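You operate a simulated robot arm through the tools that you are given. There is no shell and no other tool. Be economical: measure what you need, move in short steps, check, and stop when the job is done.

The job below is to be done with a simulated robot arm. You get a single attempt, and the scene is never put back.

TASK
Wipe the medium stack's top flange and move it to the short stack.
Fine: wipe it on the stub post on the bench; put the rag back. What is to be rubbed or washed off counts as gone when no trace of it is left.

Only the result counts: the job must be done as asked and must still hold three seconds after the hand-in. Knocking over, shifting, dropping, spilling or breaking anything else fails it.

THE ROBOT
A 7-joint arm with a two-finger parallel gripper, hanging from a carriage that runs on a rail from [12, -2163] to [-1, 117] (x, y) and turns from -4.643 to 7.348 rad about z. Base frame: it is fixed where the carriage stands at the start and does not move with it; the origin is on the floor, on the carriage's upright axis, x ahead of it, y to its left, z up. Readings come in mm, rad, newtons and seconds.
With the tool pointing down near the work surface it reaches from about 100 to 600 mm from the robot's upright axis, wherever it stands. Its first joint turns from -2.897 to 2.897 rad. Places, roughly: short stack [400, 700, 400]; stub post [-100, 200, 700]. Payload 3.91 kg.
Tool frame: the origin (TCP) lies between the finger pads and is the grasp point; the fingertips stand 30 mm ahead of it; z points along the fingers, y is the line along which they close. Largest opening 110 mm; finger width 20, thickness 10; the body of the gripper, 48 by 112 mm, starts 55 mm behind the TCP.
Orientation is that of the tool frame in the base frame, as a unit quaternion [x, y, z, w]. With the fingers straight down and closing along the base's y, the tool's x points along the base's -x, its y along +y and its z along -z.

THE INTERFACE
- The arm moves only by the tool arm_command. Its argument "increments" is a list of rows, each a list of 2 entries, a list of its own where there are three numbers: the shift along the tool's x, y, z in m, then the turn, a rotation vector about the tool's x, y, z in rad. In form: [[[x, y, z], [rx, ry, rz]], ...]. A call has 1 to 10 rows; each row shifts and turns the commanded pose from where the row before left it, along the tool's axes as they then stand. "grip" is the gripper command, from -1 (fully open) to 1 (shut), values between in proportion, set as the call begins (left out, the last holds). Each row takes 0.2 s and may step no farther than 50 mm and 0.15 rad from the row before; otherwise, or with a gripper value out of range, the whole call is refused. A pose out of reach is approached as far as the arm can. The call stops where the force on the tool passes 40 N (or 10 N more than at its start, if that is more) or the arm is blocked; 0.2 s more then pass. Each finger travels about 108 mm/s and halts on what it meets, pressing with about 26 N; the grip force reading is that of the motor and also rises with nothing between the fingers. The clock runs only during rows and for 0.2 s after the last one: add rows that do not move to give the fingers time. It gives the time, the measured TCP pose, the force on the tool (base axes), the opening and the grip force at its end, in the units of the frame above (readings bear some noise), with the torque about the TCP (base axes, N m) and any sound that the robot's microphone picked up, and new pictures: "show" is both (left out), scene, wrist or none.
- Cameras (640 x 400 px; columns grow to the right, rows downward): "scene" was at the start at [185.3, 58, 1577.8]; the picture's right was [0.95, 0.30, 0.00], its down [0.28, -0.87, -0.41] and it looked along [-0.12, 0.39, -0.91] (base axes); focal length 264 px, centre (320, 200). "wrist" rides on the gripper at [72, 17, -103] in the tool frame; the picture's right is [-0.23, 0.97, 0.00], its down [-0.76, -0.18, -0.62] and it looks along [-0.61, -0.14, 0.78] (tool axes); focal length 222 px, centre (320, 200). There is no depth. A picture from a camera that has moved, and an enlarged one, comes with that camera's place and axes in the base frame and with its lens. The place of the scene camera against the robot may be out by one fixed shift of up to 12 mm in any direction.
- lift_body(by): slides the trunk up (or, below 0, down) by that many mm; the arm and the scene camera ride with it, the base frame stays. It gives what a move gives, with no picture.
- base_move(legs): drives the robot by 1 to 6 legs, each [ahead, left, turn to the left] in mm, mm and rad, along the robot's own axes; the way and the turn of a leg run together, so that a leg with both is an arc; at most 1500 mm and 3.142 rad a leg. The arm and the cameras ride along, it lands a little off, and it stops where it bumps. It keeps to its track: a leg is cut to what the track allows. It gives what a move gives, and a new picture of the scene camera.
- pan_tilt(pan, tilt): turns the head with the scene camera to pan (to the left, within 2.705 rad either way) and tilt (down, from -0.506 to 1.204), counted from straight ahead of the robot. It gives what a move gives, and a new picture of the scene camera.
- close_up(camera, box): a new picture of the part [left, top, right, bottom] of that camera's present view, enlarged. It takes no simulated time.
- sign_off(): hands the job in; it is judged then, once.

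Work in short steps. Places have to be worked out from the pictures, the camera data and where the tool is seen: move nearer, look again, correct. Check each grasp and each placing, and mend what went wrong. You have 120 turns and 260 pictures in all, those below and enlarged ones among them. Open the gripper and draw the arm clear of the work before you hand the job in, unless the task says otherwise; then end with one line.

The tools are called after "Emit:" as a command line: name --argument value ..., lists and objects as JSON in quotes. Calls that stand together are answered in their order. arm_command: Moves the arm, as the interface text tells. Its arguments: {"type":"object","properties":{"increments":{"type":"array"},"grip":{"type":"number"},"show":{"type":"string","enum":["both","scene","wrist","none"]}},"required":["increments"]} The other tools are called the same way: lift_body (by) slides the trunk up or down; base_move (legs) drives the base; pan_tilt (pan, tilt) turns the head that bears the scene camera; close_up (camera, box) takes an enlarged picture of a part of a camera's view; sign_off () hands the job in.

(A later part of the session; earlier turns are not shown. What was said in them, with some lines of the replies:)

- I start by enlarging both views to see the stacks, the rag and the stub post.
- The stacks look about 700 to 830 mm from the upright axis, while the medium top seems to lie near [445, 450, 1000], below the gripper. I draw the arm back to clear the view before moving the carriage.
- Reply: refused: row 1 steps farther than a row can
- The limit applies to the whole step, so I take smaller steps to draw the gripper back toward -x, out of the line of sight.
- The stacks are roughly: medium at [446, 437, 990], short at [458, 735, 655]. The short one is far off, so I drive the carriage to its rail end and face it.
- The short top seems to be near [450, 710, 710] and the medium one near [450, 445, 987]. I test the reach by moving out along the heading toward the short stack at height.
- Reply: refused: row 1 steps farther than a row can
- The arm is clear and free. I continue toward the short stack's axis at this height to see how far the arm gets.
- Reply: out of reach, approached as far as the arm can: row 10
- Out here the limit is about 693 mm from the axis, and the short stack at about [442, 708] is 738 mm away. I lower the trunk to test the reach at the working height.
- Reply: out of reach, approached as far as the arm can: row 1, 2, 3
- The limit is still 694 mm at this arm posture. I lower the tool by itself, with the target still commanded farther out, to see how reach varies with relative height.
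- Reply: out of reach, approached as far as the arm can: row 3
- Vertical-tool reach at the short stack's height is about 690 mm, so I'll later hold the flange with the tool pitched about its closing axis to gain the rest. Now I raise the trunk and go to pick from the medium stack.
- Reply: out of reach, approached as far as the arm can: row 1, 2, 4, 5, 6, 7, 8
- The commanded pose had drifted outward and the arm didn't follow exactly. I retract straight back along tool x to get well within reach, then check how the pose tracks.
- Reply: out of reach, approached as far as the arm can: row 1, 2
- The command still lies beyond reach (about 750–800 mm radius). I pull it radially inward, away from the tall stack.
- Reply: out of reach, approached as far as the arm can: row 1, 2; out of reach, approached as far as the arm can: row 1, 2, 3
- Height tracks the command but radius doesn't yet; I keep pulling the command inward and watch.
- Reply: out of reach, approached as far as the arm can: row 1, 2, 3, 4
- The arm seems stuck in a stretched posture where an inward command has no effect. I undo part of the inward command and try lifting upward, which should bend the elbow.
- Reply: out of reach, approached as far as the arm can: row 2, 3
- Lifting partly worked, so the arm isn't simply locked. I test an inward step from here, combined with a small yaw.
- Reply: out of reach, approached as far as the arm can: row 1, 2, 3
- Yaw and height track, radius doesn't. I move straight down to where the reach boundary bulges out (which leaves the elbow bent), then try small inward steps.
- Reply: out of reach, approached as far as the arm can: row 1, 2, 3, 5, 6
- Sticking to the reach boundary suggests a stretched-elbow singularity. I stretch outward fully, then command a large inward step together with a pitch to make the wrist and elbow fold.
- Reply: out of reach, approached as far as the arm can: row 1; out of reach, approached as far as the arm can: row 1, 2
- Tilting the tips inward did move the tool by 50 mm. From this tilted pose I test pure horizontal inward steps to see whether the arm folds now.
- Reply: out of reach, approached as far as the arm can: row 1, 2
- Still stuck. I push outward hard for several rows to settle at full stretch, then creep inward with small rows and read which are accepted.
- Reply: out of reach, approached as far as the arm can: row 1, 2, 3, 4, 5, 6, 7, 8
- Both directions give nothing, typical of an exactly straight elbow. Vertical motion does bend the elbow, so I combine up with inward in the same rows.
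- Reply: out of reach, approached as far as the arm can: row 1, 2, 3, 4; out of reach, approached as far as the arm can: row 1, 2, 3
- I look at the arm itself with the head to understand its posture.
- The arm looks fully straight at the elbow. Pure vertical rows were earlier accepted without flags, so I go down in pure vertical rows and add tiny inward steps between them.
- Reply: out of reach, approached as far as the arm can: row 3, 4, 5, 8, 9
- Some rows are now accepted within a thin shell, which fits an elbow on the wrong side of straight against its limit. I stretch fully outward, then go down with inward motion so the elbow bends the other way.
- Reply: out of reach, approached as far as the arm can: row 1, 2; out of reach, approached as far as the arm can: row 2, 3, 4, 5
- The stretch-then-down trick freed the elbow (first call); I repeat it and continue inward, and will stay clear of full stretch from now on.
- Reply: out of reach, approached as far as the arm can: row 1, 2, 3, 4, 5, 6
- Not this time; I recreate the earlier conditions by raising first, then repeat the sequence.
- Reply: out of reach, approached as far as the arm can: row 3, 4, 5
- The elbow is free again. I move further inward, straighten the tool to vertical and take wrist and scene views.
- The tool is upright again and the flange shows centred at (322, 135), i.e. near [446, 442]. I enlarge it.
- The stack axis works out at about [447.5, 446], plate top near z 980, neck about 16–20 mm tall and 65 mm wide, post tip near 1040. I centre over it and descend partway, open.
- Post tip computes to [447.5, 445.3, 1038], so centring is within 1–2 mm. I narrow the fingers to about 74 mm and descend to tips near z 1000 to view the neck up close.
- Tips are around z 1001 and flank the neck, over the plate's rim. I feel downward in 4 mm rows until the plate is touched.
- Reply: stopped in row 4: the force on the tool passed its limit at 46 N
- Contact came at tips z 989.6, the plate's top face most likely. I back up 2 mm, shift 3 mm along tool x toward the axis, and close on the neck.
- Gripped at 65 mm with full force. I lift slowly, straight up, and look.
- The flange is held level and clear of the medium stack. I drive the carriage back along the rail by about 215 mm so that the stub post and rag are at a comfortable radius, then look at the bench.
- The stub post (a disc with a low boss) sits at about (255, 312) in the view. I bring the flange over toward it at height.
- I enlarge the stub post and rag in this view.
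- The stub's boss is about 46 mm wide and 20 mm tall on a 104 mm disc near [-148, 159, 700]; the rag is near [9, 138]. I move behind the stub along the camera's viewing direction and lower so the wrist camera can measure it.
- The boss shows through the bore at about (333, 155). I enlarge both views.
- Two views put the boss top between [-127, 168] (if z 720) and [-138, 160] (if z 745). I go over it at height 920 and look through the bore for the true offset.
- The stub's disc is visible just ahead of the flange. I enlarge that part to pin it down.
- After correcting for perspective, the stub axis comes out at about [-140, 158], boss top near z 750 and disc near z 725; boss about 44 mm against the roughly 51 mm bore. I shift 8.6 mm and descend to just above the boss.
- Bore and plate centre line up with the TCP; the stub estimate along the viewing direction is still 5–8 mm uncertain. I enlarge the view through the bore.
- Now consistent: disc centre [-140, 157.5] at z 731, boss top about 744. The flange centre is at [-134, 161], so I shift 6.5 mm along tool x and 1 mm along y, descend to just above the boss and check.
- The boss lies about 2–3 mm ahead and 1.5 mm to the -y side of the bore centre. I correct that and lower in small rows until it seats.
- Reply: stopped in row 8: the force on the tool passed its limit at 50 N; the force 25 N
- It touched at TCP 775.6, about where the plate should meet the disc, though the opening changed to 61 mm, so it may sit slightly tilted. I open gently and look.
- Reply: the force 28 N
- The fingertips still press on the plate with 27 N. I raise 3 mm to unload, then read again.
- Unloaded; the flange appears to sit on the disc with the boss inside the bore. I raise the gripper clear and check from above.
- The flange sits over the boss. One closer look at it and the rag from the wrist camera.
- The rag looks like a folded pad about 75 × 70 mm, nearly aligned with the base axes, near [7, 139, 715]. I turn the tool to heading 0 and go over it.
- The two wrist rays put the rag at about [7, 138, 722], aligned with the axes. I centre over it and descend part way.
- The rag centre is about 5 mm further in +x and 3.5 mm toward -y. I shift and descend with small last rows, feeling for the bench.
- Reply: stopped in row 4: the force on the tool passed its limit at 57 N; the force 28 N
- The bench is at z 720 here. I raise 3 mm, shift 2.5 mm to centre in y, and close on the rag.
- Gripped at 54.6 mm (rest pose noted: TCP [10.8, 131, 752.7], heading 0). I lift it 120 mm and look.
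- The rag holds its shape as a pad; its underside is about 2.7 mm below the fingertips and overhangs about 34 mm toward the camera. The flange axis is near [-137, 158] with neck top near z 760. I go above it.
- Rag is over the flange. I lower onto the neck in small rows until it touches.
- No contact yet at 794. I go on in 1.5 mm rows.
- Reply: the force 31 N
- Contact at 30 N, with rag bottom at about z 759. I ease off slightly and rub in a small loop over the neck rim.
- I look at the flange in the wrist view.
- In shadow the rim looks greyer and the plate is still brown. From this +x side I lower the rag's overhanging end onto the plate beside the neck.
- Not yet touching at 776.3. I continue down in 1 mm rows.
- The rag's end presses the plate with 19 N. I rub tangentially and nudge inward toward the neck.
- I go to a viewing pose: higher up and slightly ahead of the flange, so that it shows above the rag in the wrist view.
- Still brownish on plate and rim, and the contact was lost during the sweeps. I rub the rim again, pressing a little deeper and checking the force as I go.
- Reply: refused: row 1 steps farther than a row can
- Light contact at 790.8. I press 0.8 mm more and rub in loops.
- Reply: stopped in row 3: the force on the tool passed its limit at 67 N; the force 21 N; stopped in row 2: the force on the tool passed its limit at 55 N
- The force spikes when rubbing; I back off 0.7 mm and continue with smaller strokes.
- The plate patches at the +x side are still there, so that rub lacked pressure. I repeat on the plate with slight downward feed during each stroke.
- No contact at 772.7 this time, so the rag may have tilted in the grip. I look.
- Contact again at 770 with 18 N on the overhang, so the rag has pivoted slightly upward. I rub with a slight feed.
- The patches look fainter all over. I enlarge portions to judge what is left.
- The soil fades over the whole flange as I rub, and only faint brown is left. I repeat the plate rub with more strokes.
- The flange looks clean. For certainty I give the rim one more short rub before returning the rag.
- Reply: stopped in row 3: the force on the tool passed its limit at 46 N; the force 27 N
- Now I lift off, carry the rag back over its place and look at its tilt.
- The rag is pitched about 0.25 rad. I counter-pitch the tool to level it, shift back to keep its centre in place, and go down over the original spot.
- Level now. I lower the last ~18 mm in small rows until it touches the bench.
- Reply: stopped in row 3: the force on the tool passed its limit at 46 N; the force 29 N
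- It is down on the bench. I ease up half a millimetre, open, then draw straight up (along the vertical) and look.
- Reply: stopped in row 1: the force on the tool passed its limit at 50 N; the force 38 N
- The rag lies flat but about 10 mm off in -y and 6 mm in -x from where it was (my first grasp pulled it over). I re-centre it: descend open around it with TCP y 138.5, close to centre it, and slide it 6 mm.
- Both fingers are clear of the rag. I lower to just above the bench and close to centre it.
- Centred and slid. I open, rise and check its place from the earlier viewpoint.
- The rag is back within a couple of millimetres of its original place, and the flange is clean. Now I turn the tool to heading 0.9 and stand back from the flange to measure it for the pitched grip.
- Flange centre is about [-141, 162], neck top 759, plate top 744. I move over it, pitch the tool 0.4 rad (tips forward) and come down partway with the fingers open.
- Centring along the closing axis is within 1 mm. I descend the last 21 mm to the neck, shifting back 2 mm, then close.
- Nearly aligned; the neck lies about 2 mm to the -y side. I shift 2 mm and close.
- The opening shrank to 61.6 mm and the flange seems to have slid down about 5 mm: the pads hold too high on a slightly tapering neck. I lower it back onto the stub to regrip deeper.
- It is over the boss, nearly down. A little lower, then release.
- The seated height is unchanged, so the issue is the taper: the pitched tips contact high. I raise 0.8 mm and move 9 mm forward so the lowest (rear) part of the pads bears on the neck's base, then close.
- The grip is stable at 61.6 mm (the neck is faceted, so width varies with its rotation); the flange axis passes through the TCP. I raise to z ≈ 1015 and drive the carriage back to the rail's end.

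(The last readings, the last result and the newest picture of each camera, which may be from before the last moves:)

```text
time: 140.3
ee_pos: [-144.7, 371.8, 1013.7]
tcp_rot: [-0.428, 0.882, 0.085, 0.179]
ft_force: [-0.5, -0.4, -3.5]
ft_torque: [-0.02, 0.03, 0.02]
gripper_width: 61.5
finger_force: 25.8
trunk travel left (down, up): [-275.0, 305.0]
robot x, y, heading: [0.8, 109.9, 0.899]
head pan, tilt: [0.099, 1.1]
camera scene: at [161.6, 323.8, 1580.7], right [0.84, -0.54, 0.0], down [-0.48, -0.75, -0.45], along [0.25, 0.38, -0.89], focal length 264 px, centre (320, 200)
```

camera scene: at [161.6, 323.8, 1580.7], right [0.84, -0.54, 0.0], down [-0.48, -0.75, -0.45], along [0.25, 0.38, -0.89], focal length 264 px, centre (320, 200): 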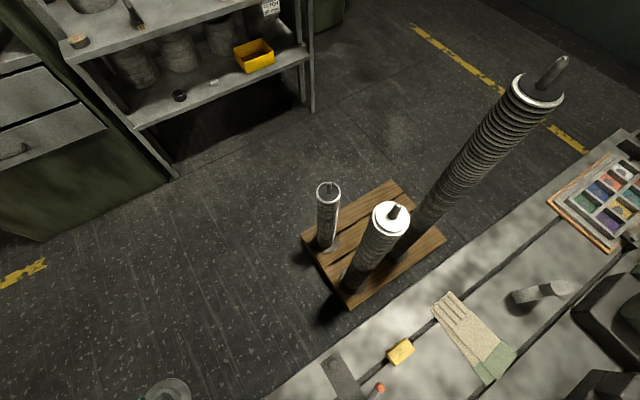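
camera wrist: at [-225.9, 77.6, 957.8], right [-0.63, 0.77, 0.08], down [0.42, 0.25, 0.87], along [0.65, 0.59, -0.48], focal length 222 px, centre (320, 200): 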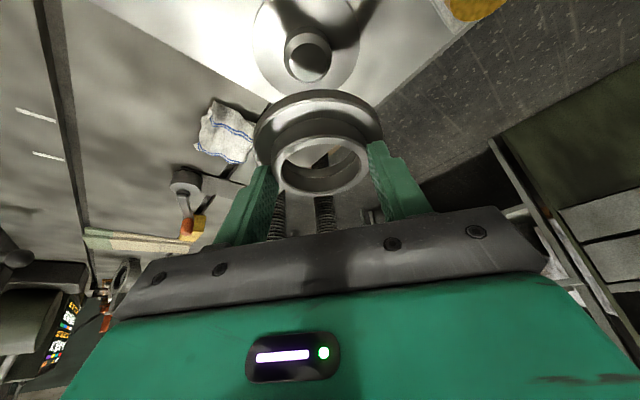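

The rail end is reached at y ≈ 113. I swing the flange out toward the short stack at this height.

Emit:
arm_command --increments '[[[-0.0374, -0.0168, 0.0158], [0, 0, 0]], [[-0.0374, -0.0168, 0.0158], [0, 0, 0]], [[-0.0374, -0.0168, 0.0158], [0, 0, 0]], [[-0.0374, -0.0168, 0.0158], [0, 0, 0]], [[-0.0374, -0.0168, 0.0158], [0, 0, 0]], [[-0.0374, -0.0168, 0.0158], [0, 0, 0]], [[-0.0374, -0.0168, 0.0158], [0, 0, 0]], [[-0.0374, -0.0168, 0.0158], [0, 0, 0]], [[-0.0374, -0.0168, 0.0158], [0, 0, 0]], [[-0.0374, -0.0168, 0.0158], [0, 0, 0]]]' --show "none"

Emit:
arm_command --increments '[[[-0.0374, -0.0168, 0.0158], [0, 0, 0]], [[-0.0374, -0.0168, 0.0158], [0, 0, 0]], [[-0.0374, -0.0168, 0.0158], [0, 0, 0]], [[0, 0, 0], [0, 0, 0]]]' --show "both"

```text
time: 142.5
ee_pos: [239.8, 584.5, 1015.3]
tcp_rot: [-0.427, 0.882, 0.085, 0.178]
ft_force: [-0.7, -0.5, -4.9]
ft_torque: [0.0, 0.01, -0.03]
gripper_width: 62.0
finger_force: 26.2
trunk travel left (down, up): [-275.0, 305.0]
robot x, y, heading: [-5.1, 111.7, 0.89]
head pan, tilt: [0.099, 1.1]
```

```text
time: 143.5
ee_pos: [356.0, 650.4, 1015.6]
tcp_rot: [-0.427, 0.883, 0.083, 0.18]
ft_force: [0.3, -0.3, -3.8]
ft_torque: [0.0, 0.0, 0.02]
gripper_width: 61.7
finger_force: 26.1
trunk travel left (down, up): [-275.0, 305.0]
robot x, y, heading: [2.6, 115.4, 0.897]
head pan, tilt: [0.099, 1.1]
camera scene: at [161.7, 323.7, 1580.6], right [0.84, -0.54, 0.0], down [-0.48, -0.75, -0.45], along [0.25, 0.38, -0.89], focal length 264 px, centre (320, 200)
camera wrist: at [275.8, 577.0, 1083.9], right [-0.63, 0.77, 0.08], down [0.42, 0.25, 0.87], along [0.65, 0.59, -0.48], focal length 222 px, centre (320, 200)
```

scene: 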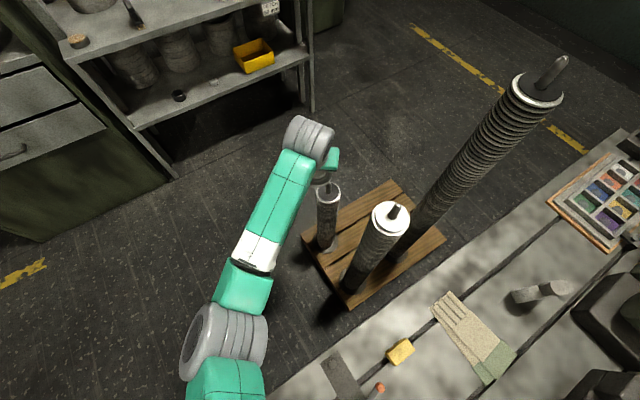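
wrist: 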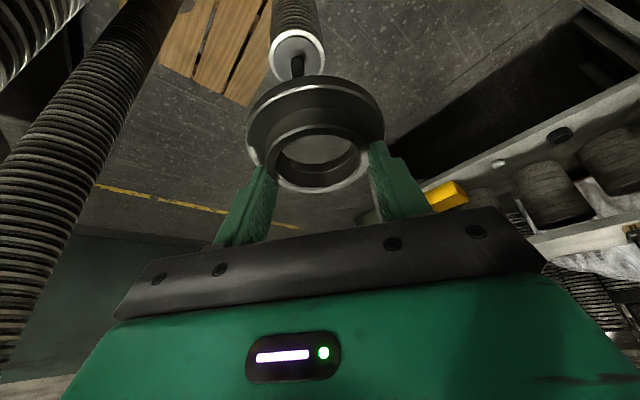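

The wrist camera sees the short stack's top with its post just beyond the flange. I enlarge to locate it.

Emit:
close_up --camera "wrist" --box '[250, 0, 350, 90]'

Emit:
close_up --camera "scene" --box '[290, 160, 370, 220]'

```text
4.44 times, centred on (300, 45) of wrist
camera zoom: at [275.8, 577.0, 1083.9], right [-0.63, 0.77, 0.08], down [0.42, 0.25, 0.87], along [0.65, 0.59, -0.48], focal length 987 px, centre (409, 889)
```

zoom: 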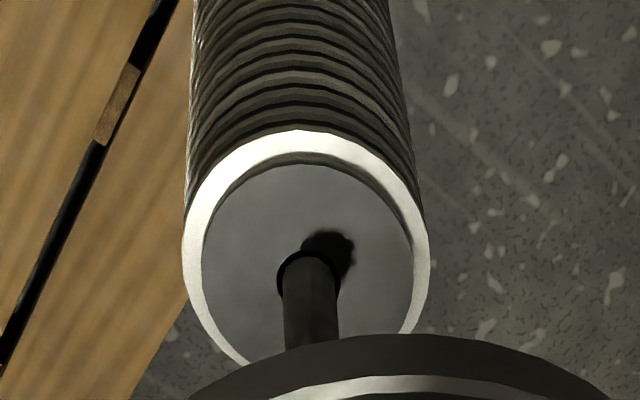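

```text
6.67 times, centred on (330, 190) of scene
camera zoom: at [161.7, 323.7, 1580.6], right [0.84, -0.54, 0.0], down [-0.48, -0.75, -0.45], along [0.25, 0.38, -0.89], focal length 1758 px, centre (253, 267)
```

zoom: 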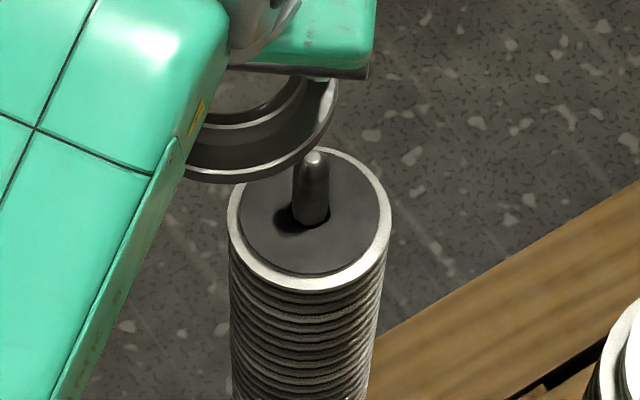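

The short stack's axis works out at about [436, 704], top near z 714. I move over it and watch for reach flags, then lower the trunk in steps.

Emit:
arm_command --increments '[[[-0.0282, -0.0099, 0.0119], [0, 0, 0]], [[-0.0282, -0.0099, 0.0119], [0, 0, 0]], [[-0.0282, -0.0099, 0.0119], [0, 0, 0]], [[0, 0, 0], [0, 0, 0]]]' --show "none"

Emit:
lift_body --by -140

Emit:
close_up --camera "wrist" --box '[230, 0, 400, 200]'

Emit:
close_up --camera "scene" --box '[240, 80, 440, 260]'

```text
time: 144.5
ee_pos: [436.9, 705.9, 1017.1]
tcp_rot: [-0.427, 0.882, 0.084, 0.18]
ft_force: [-0.1, 0.5, -3.8]
ft_torque: [0.01, 0.04, -0.01]
gripper_width: 61.9
finger_force: 26.1
trunk travel left (down, up): [-275.0, 305.0]
robot x, y, heading: [0.2, 111.4, 0.898]
head pan, tilt: [0.099, 1.1]
```

```text
time: 146.2
ee_pos: [436.2, 705.2, 876.5]
tcp_rot: [-0.427, 0.882, 0.085, 0.179]
ft_force: [0.4, 0.5, -4.0]
ft_torque: [0.0, 0.02, -0.03]
gripper_width: 61.7
finger_force: 26.2
trunk travel left (down, up): [-135.0, 445.0]
robot x, y, heading: [0.7, 117.0, 0.901]
head pan, tilt: [0.099, 1.1]
```

```text
2.00 times, centred on (315, 100) of wrist
camera zoom: at [355.5, 631.6, 944.2], right [-0.63, 0.77, 0.08], down [0.42, 0.25, 0.87], along [0.65, 0.59, -0.48], focal length 444 px, centre (330, 400)
```

zoom: 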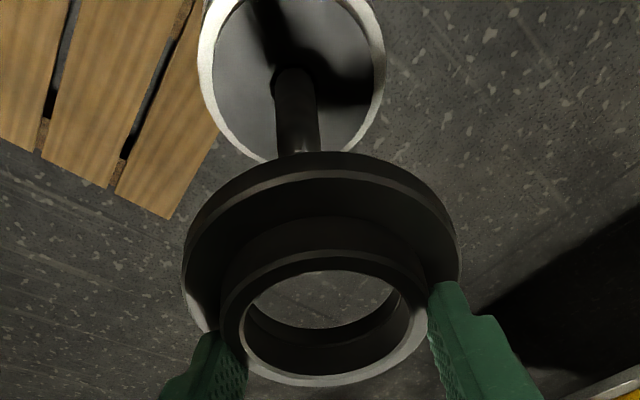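

```text
2.22 times, centred on (340, 170) of scene
camera zoom: at [161.4, 323.6, 1440.6], right [0.84, -0.54, 0.0], down [-0.48, -0.75, -0.45], along [0.25, 0.38, -0.89], focal length 586 px, centre (276, 267)
```

zoom: 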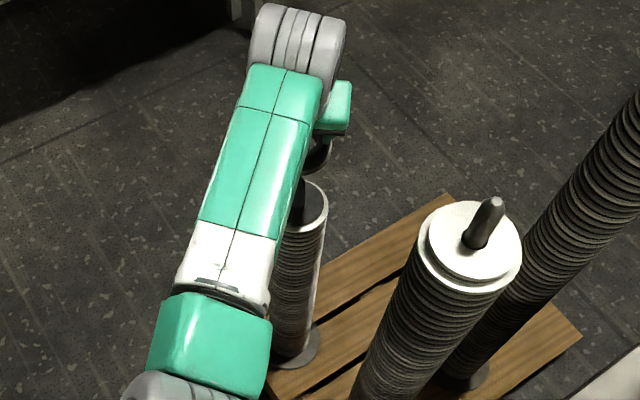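

The stack centre computes to about [436, 703] versus the TCP at [436, 705]. I correct 2 mm, lower 65 mm more, and check the post against the bore.

Emit:
arm_command --increments '[[[0.0014, -0.001, -0.0006], [0, 0, 0]], [[0, 0, 0], [0, 0, 0]]]' --show "none"

Emit:
lift_body --by -62

Emit:
close_up --camera "wrist" --box '[230, 0, 400, 200]'

Emit:
close_up --camera "scene" --box '[240, 60, 440, 240]'

```text
time: 146.8
ee_pos: [435.1, 702.8, 875.8]
tcp_rot: [-0.427, 0.882, 0.085, 0.179]
ft_force: [-0.6, -0.5, -4.8]
ft_torque: [0.02, 0.01, 0.0]
gripper_width: 61.7
finger_force: 25.1
trunk travel left (down, up): [-135.0, 445.0]
robot x, y, heading: [0.4, 113.9, 0.905]
head pan, tilt: [0.099, 1.1]
```

```text
time: 147.8
ee_pos: [436.0, 703.6, 812.9]
tcp_rot: [-0.427, 0.882, 0.085, 0.18]
ft_force: [0.0, 0.1, -4.4]
ft_torque: [-0.01, 0.01, 0.0]
gripper_width: 61.7
finger_force: 26.6
trunk travel left (down, up): [-73.0, 507.0]
robot x, y, heading: [-1.8, 113.1, 0.896]
head pan, tilt: [0.099, 1.1]
```

```text
2.00 times, centred on (315, 100) of wrist
camera zoom: at [355.5, 630.0, 882.1], right [-0.63, 0.77, 0.08], down [0.42, 0.25, 0.87], along [0.65, 0.59, -0.48], focal length 444 px, centre (330, 400)
```

zoom: 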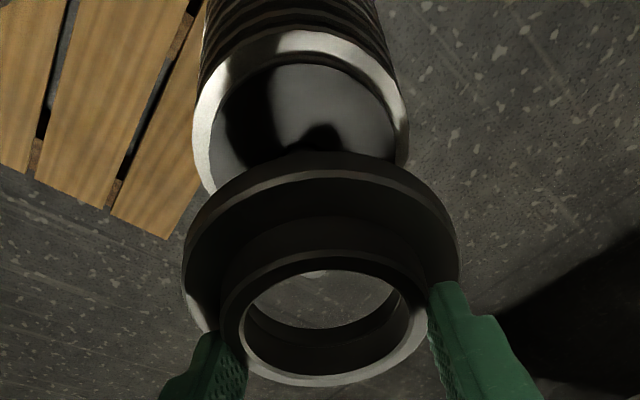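

```text
2.22 times, centred on (340, 150) of scene
camera zoom: at [161.4, 323.7, 1378.6], right [0.84, -0.54, 0.0], down [-0.48, -0.75, -0.45], along [0.25, 0.38, -0.89], focal length 586 px, centre (276, 311)
```

zoom: 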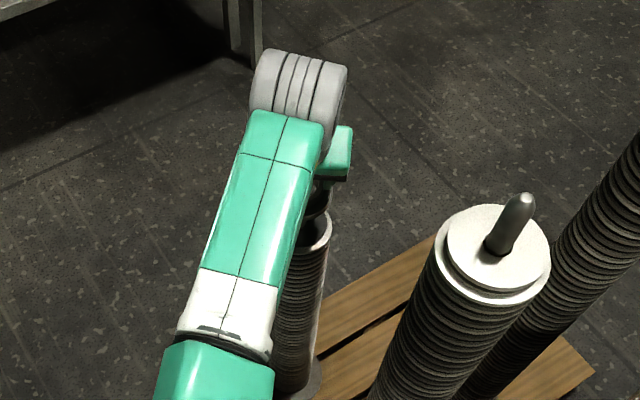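

Aligned within about 2 mm; the post tip is just appearing at the bore. I lower 45 mm more with the trunk and re-check.

Emit:
lift_body --by -25

Emit:
close_up --camera "wrist" --box '[250, 60, 390, 200]'

```text
time: 148.5
ee_pos: [436.2, 703.4, 788.9]
tcp_rot: [-0.428, 0.882, 0.085, 0.179]
ft_force: [0.0, 0.8, -4.4]
ft_torque: [-0.01, 0.0, -0.01]
gripper_width: 61.5
finger_force: 25.8
trunk travel left (down, up): [-48.0, 532.0]
robot x, y, heading: [0.8, 114.0, 0.904]
head pan, tilt: [0.099, 1.1]
```

```text
2.86 times, centred on (320, 130) of wrist
camera zoom: at [355.5, 630.0, 857.1], right [-0.63, 0.77, 0.08], down [0.42, 0.25, 0.87], along [0.65, 0.59, -0.48], focal length 635 px, centre (320, 400)
```

zoom: 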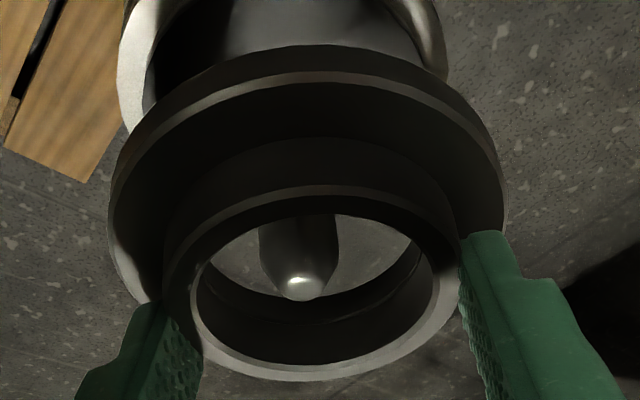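

The post is coming up through the bore, well clear of its walls. I lower another 22 mm with the trunk, then finish with small arm rows.

Emit:
lift_body --by -24

Emit:
arm_command --increments '[[[0.0008, 0, 0.0018], [0, 0, 0]], [[0.0008, 0, 0.0018], [0, 0, 0]], [[0.0008, 0, 0.0018], [0, 0, 0]], [[0, 0, 0], [0, 0, 0]]]' --show "none"

Emit:
close_up --camera "wrist" --box '[250, 60, 390, 200]'

```text
time: 149.2
ee_pos: [436.1, 703.2, 765.6]
tcp_rot: [-0.428, 0.882, 0.085, 0.178]
ft_force: [-0.1, 0.2, -3.8]
ft_torque: [-0.01, 0.02, -0.01]
gripper_width: 61.7
finger_force: 26.3
trunk travel left (down, up): [-24.0, 556.0]
robot x, y, heading: [-1.8, 115.6, 0.901]
head pan, tilt: [0.099, 1.1]
```

```text
time: 150.2
ee_pos: [435.2, 702.8, 760.3]
tcp_rot: [-0.427, 0.883, 0.085, 0.178]
ft_force: [0.2, -1.1, -4.5]
ft_torque: [0.02, 0.01, 0.0]
gripper_width: 61.9
finger_force: 25.9
trunk travel left (down, up): [-24.0, 556.0]
robot x, y, heading: [-0.9, 110.6, 0.897]
head pan, tilt: [0.099, 1.1]
```

```text
2.86 times, centred on (320, 130) of wrist
camera zoom: at [354.9, 629.7, 826.9], right [-0.63, 0.77, 0.08], down [0.42, 0.25, 0.87], along [0.65, 0.59, -0.48], focal length 635 px, centre (320, 400)
```

zoom: 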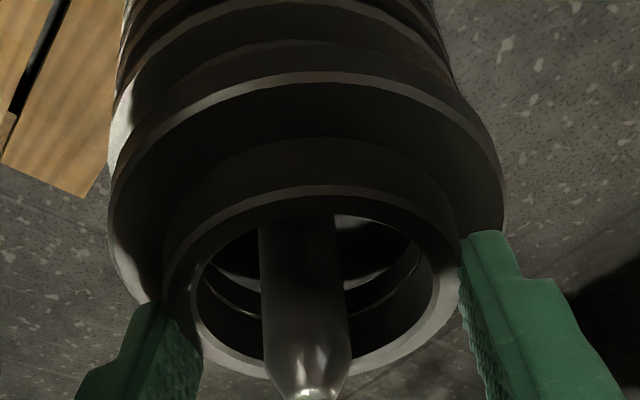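

The plate's edge lines up with the ring below. I continue down in 1.5 mm rows until it rests.

Emit:
arm_command --increments '[[[0.0006, 0, 0.0014], [0, 0, 0]], [[0.0006, 0, 0.0014], [0, 0, 0]], [[0.0006, 0, 0.0014], [0, 0, 0]], [[0.0006, 0, 0.0014], [0, 0, 0]]]' --show "none"

```text
time: 151.2
ee_pos: [435.5, 702.9, 753.6]
tcp_rot: [-0.426, 0.883, 0.084, 0.178]
ft_force: [-0.1, 0.3, -5.5]
ft_torque: [0.03, 0.0, 0.01]
gripper_width: 61.8
finger_force: 26.4
trunk travel left (down, up): [-24.0, 556.0]
robot x, y, heading: [1.2, 110.8, 0.899]
head pan, tilt: [0.099, 1.1]
```

Emit:
arm_command --increments '[[[0.0006, 0, 0.0014], [0, 0, 0]], [[0.0006, 0, 0.0014], [0, 0, 0]], [[0.0006, 0, 0.0014], [0, 0, 0]], [[0.0006, 0, 0.0014], [0, 0, 0]], [[0.0006, 0, 0.0014], [0, 0, 0]]]' --show "none"

Emit:
close_up --camera "wrist" --box '[250, 30, 390, 170]'

```text
time: 152.4
ee_pos: [436.4, 703.5, 744.7]
tcp_rot: [-0.425, 0.883, 0.084, 0.179]
ft_force: [0.4, 1.2, -4.8]
ft_torque: [-0.03, 0.01, 0.0]
gripper_width: 61.8
finger_force: 26.0
trunk travel left (down, up): [-24.0, 556.0]
robot x, y, heading: [-3.3, 114.5, 0.898]
head pan, tilt: [0.099, 1.1]
```

```text
2.86 times, centred on (320, 100) of wrist
camera zoom: at [355.3, 629.3, 813.4], right [-0.63, 0.77, 0.08], down [0.42, 0.25, 0.87], along [0.65, 0.59, -0.48], focal length 635 px, centre (320, 486)
```

zoom: 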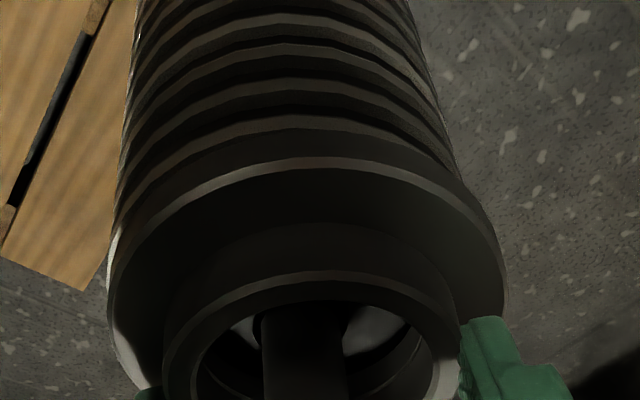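

Still free at 744.7, so the stack top is a bit lower than estimated. I continue.

Emit:
arm_command --increments '[[[0.0006, 0, 0.0014], [0, 0, 0]], [[0.0006, 0, 0.0014], [0, 0, 0]], [[0.0006, 0, 0.0014], [0, 0, 0]], [[0.0006, 0, 0.0014], [0, 0, 0]], [[0.0006, 0, 0.0014], [0, 0, 0]], [[0.0006, 0, 0.0014], [0, 0, 0]]]' --show "none"

Emit:
close_up --camera "wrist" --box '[250, 30, 390, 170]'

```text
time: 153.8
ee_pos: [437.1, 706.6, 741.3]
tcp_rot: [-0.426, 0.882, 0.086, 0.182]
ft_force: [-4.3, -2.9, 11.7]
ft_torque: [-0.36, 0.68, 0.04]
gripper_width: 61.8
finger_force: 26.2
trunk travel left (down, up): [-24.0, 556.0]
robot x, y, heading: [-1.7, 114.8, 0.896]
head pan, tilt: [0.099, 1.1]
stopped in row 6: the force on the tool passed its limit at 50 N (the readings are from after the stop); the commanded pose is now the measured one
```

```text
2.86 times, centred on (320, 100) of wrist
camera zoom: at [356.4, 631.8, 808.4], right [-0.63, 0.77, 0.09], down [0.42, 0.24, 0.87], along [0.65, 0.59, -0.48], focal length 635 px, centre (320, 486)
```

zoom: 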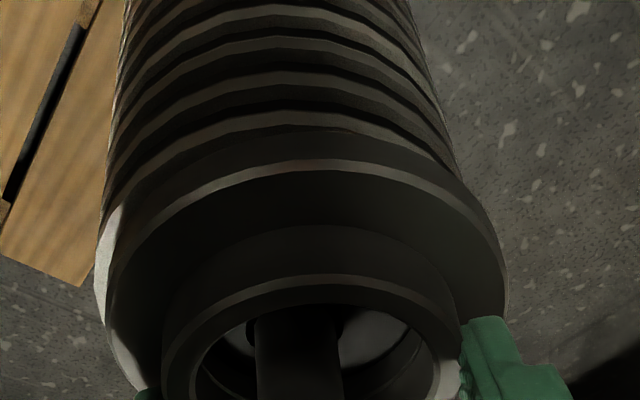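

It touches at TCP 741.5; the contact pushed the flange about 3 mm off to one side. I lift 1.5 mm, shift back, set it down again gently.

Emit:
arm_command --increments '[[[-0.0006, 0, -0.0014], [0, 0, 0]], [[0.0022, -0.0028, -0.001], [0, 0, 0]], [[0.0004, 0, 0.0009], [0, 0, 0]], [[0.0003, 0, 0.0007], [0, 0, 0]], [[0, 0, 0], [0, 0, 0]]]' --show "none"

Emit:
close_up --camera "wrist" --box '[250, 30, 390, 170]'

```text
time: 155.0
ee_pos: [437.3, 700.8, 743.1]
tcp_rot: [-0.427, 0.881, 0.086, 0.183]
ft_force: [-6.1, -6.1, 16.9]
ft_torque: [0.04, 1.03, 0.31]
gripper_width: 61.7
finger_force: 26.2
trunk travel left (down, up): [-24.0, 556.0]
robot x, y, heading: [-2.2, 114.1, 0.902]
head pan, tilt: [0.099, 1.1]
```

```text
2.86 times, centred on (320, 100) of wrist
camera zoom: at [356.7, 627.6, 808.5], right [-0.63, 0.77, 0.09], down [0.42, 0.25, 0.87], along [0.65, 0.59, -0.48], focal length 635 px, centre (320, 486)
```

zoom: 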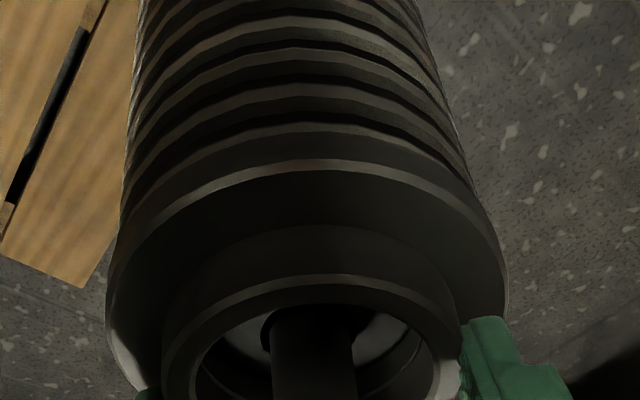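

Now concentric with the stack and resting. I open the gripper.

Emit:
arm_command --increments '[[[0, 0, 0], [0, 0, 0]], [[0, 0, 0], [0, 0, 0]], [[0, 0, 0], [0, 0, 0]]]' --grip -0.55 --show "none"

Emit:
close_up --camera "wrist" --box '[230, 30, 410, 210]'

```text
time: 155.8
ee_pos: [439.8, 701.7, 741.1]
tcp_rot: [-0.427, 0.882, 0.087, 0.182]
ft_force: [3.5, -1.7, 13.6]
ft_torque: [0.31, 0.28, -0.08]
gripper_width: 83.2
finger_force: 0.1
trunk travel left (down, up): [-24.0, 556.0]
robot x, y, heading: [-0.2, 110.8, 0.9]
head pan, tilt: [0.099, 1.1]
```

```text
2.22 times, centred on (320, 120) of wrist
camera zoom: at [358.8, 628.1, 808.5], right [-0.63, 0.77, 0.09], down [0.42, 0.25, 0.87], along [0.65, 0.59, -0.48], focal length 494 px, centre (320, 378)
```

zoom: 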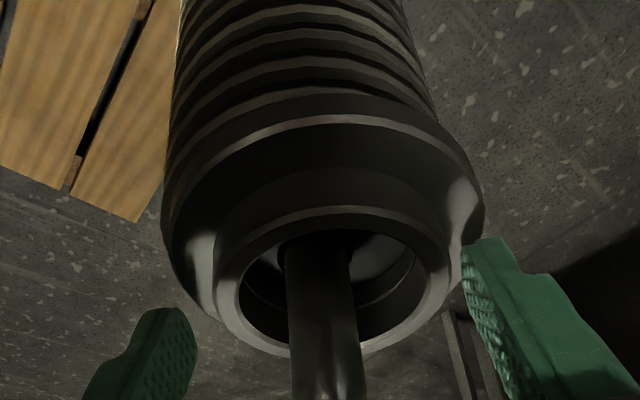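

Released; the fingertips only lean on the plate. I raise straight up with the trunk, which is purely vertical, and inspect.

Emit:
lift_body --by 60

Emit:
close_up --camera "wrist" --box '[230, 0, 410, 180]'

Emit:
lift_body --by 160

Emit:
close_up --camera "wrist" --box '[230, 0, 410, 120]'

```text
time: 156.8
ee_pos: [436.9, 701.4, 801.2]
tcp_rot: [-0.427, 0.882, 0.087, 0.181]
ft_force: [-0.2, -0.1, -0.1]
ft_torque: [0.02, -0.01, -0.03]
gripper_width: 85.3
finger_force: 0.0
trunk travel left (down, up): [-84.0, 496.0]
robot x, y, heading: [-1.9, 111.2, 0.898]
head pan, tilt: [0.099, 1.1]
```

```text
2.22 times, centred on (320, 90) of wrist
camera zoom: at [356.7, 627.0, 867.2], right [-0.63, 0.77, 0.09], down [0.42, 0.25, 0.87], along [0.65, 0.59, -0.48], focal length 494 px, centre (320, 444)
```

zoom: 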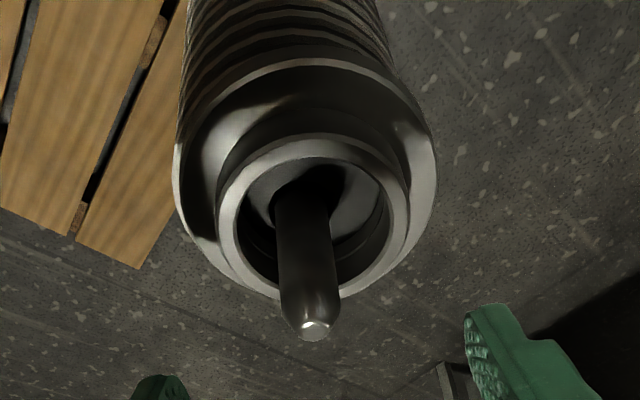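

```text
time: 158.6
ee_pos: [438.1, 700.6, 960.0]
tcp_rot: [-0.426, 0.882, 0.086, 0.182]
ft_force: [-0.6, -0.3, 0.5]
ft_torque: [-0.01, -0.02, -0.01]
gripper_width: 85.2
finger_force: 0.0
trunk travel left (down, up): [-244.0, 336.0]
robot x, y, heading: [0.4, 114.0, 0.903]
head pan, tilt: [0.099, 1.1]
```

```text
3.33 times, centred on (320, 60) of wrist
camera zoom: at [356.9, 627.2, 1027.4], right [-0.63, 0.77, 0.09], down [0.42, 0.25, 0.87], along [0.65, 0.59, -0.48], focal length 740 px, centre (320, 667)
```

zoom: 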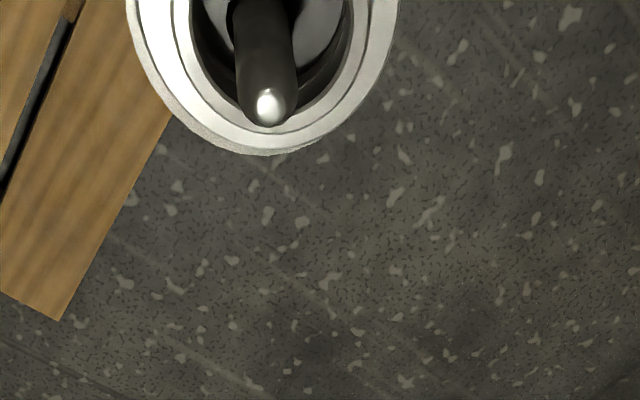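

The flange sits level and clean on the short stack around the post. I draw the arm back clear and take a final look.

Emit:
arm_command --increments '[[[0.037, 0.01, -0.0156], [0, 0, 0]], [[0.037, 0.01, -0.0156], [0, 0, 0]], [[0.037, 0.01, -0.0156], [0, 0, 0]], [[0.037, 0.01, -0.0156], [0, 0, 0]], [[0.037, 0.01, -0.0156], [0, 0, 0]], [[0.037, 0.01, -0.0156], [0, 0, 0]], [[0, 0, 0], [0, 0, 0]]]' --grip -1 --show "scene"

Emit:
close_up --camera "scene" --box '[280, 160, 450, 310]'

```text
time: 160.2
ee_pos: [239.8, 548.2, 960.0]
tcp_rot: [-0.426, 0.882, 0.086, 0.181]
ft_force: [-0.6, -1.0, 0.7]
ft_torque: [0.0, 0.0, 0.01]
gripper_width: 110.0
finger_force: 0.1
trunk travel left (down, up): [-244.0, 336.0]
robot x, y, heading: [1.9, 109.8, 0.898]
head pan, tilt: [0.099, 1.1]
camera scene: at [161.4, 323.6, 1549.6], right [0.84, -0.54, 0.0], down [-0.48, -0.75, -0.45], along [0.25, 0.38, -0.89], focal length 264 px, centre (320, 200)
```

scene: 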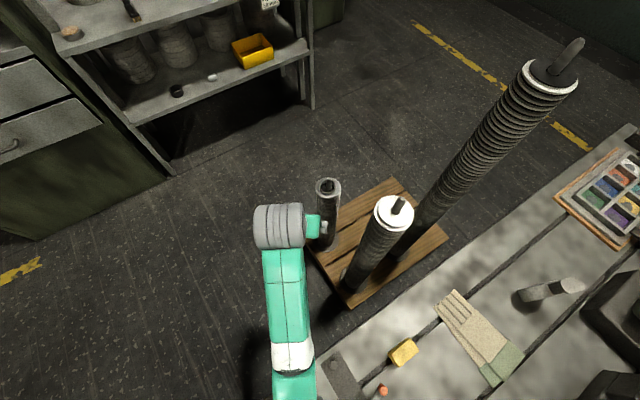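

```text
2.67 times, centred on (365, 235) of scene
camera zoom: at [161.4, 323.6, 1549.6], right [0.84, -0.54, 0.0], down [-0.48, -0.75, -0.45], along [0.25, 0.38, -0.89], focal length 703 px, centre (200, 107)
```

zoom: 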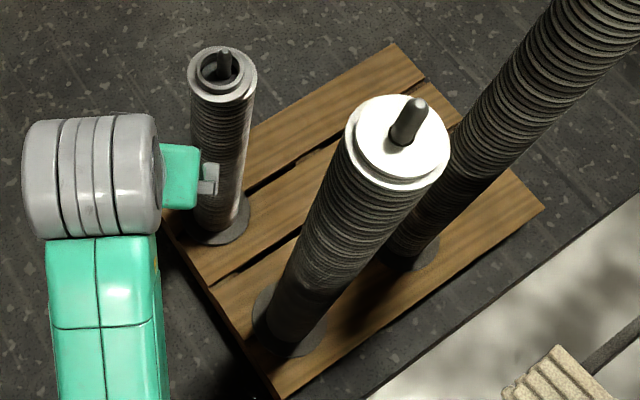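

The clean flange sits on the short stack, the other stacks stand undisturbed, the rag is back in place, and the arm is clear with the gripper open. I hand in.

Emit:
sign_off

```text
The job is handed in.
```

I wiped the medium stack's top flange on the stub post until no brown showed in the camera close-ups, then set it level on the short stack. The rag is back within a few millimetres of its original spot. Nothing else looked shifted in the final pictures; I handed in with the gripper open and the arm clear.
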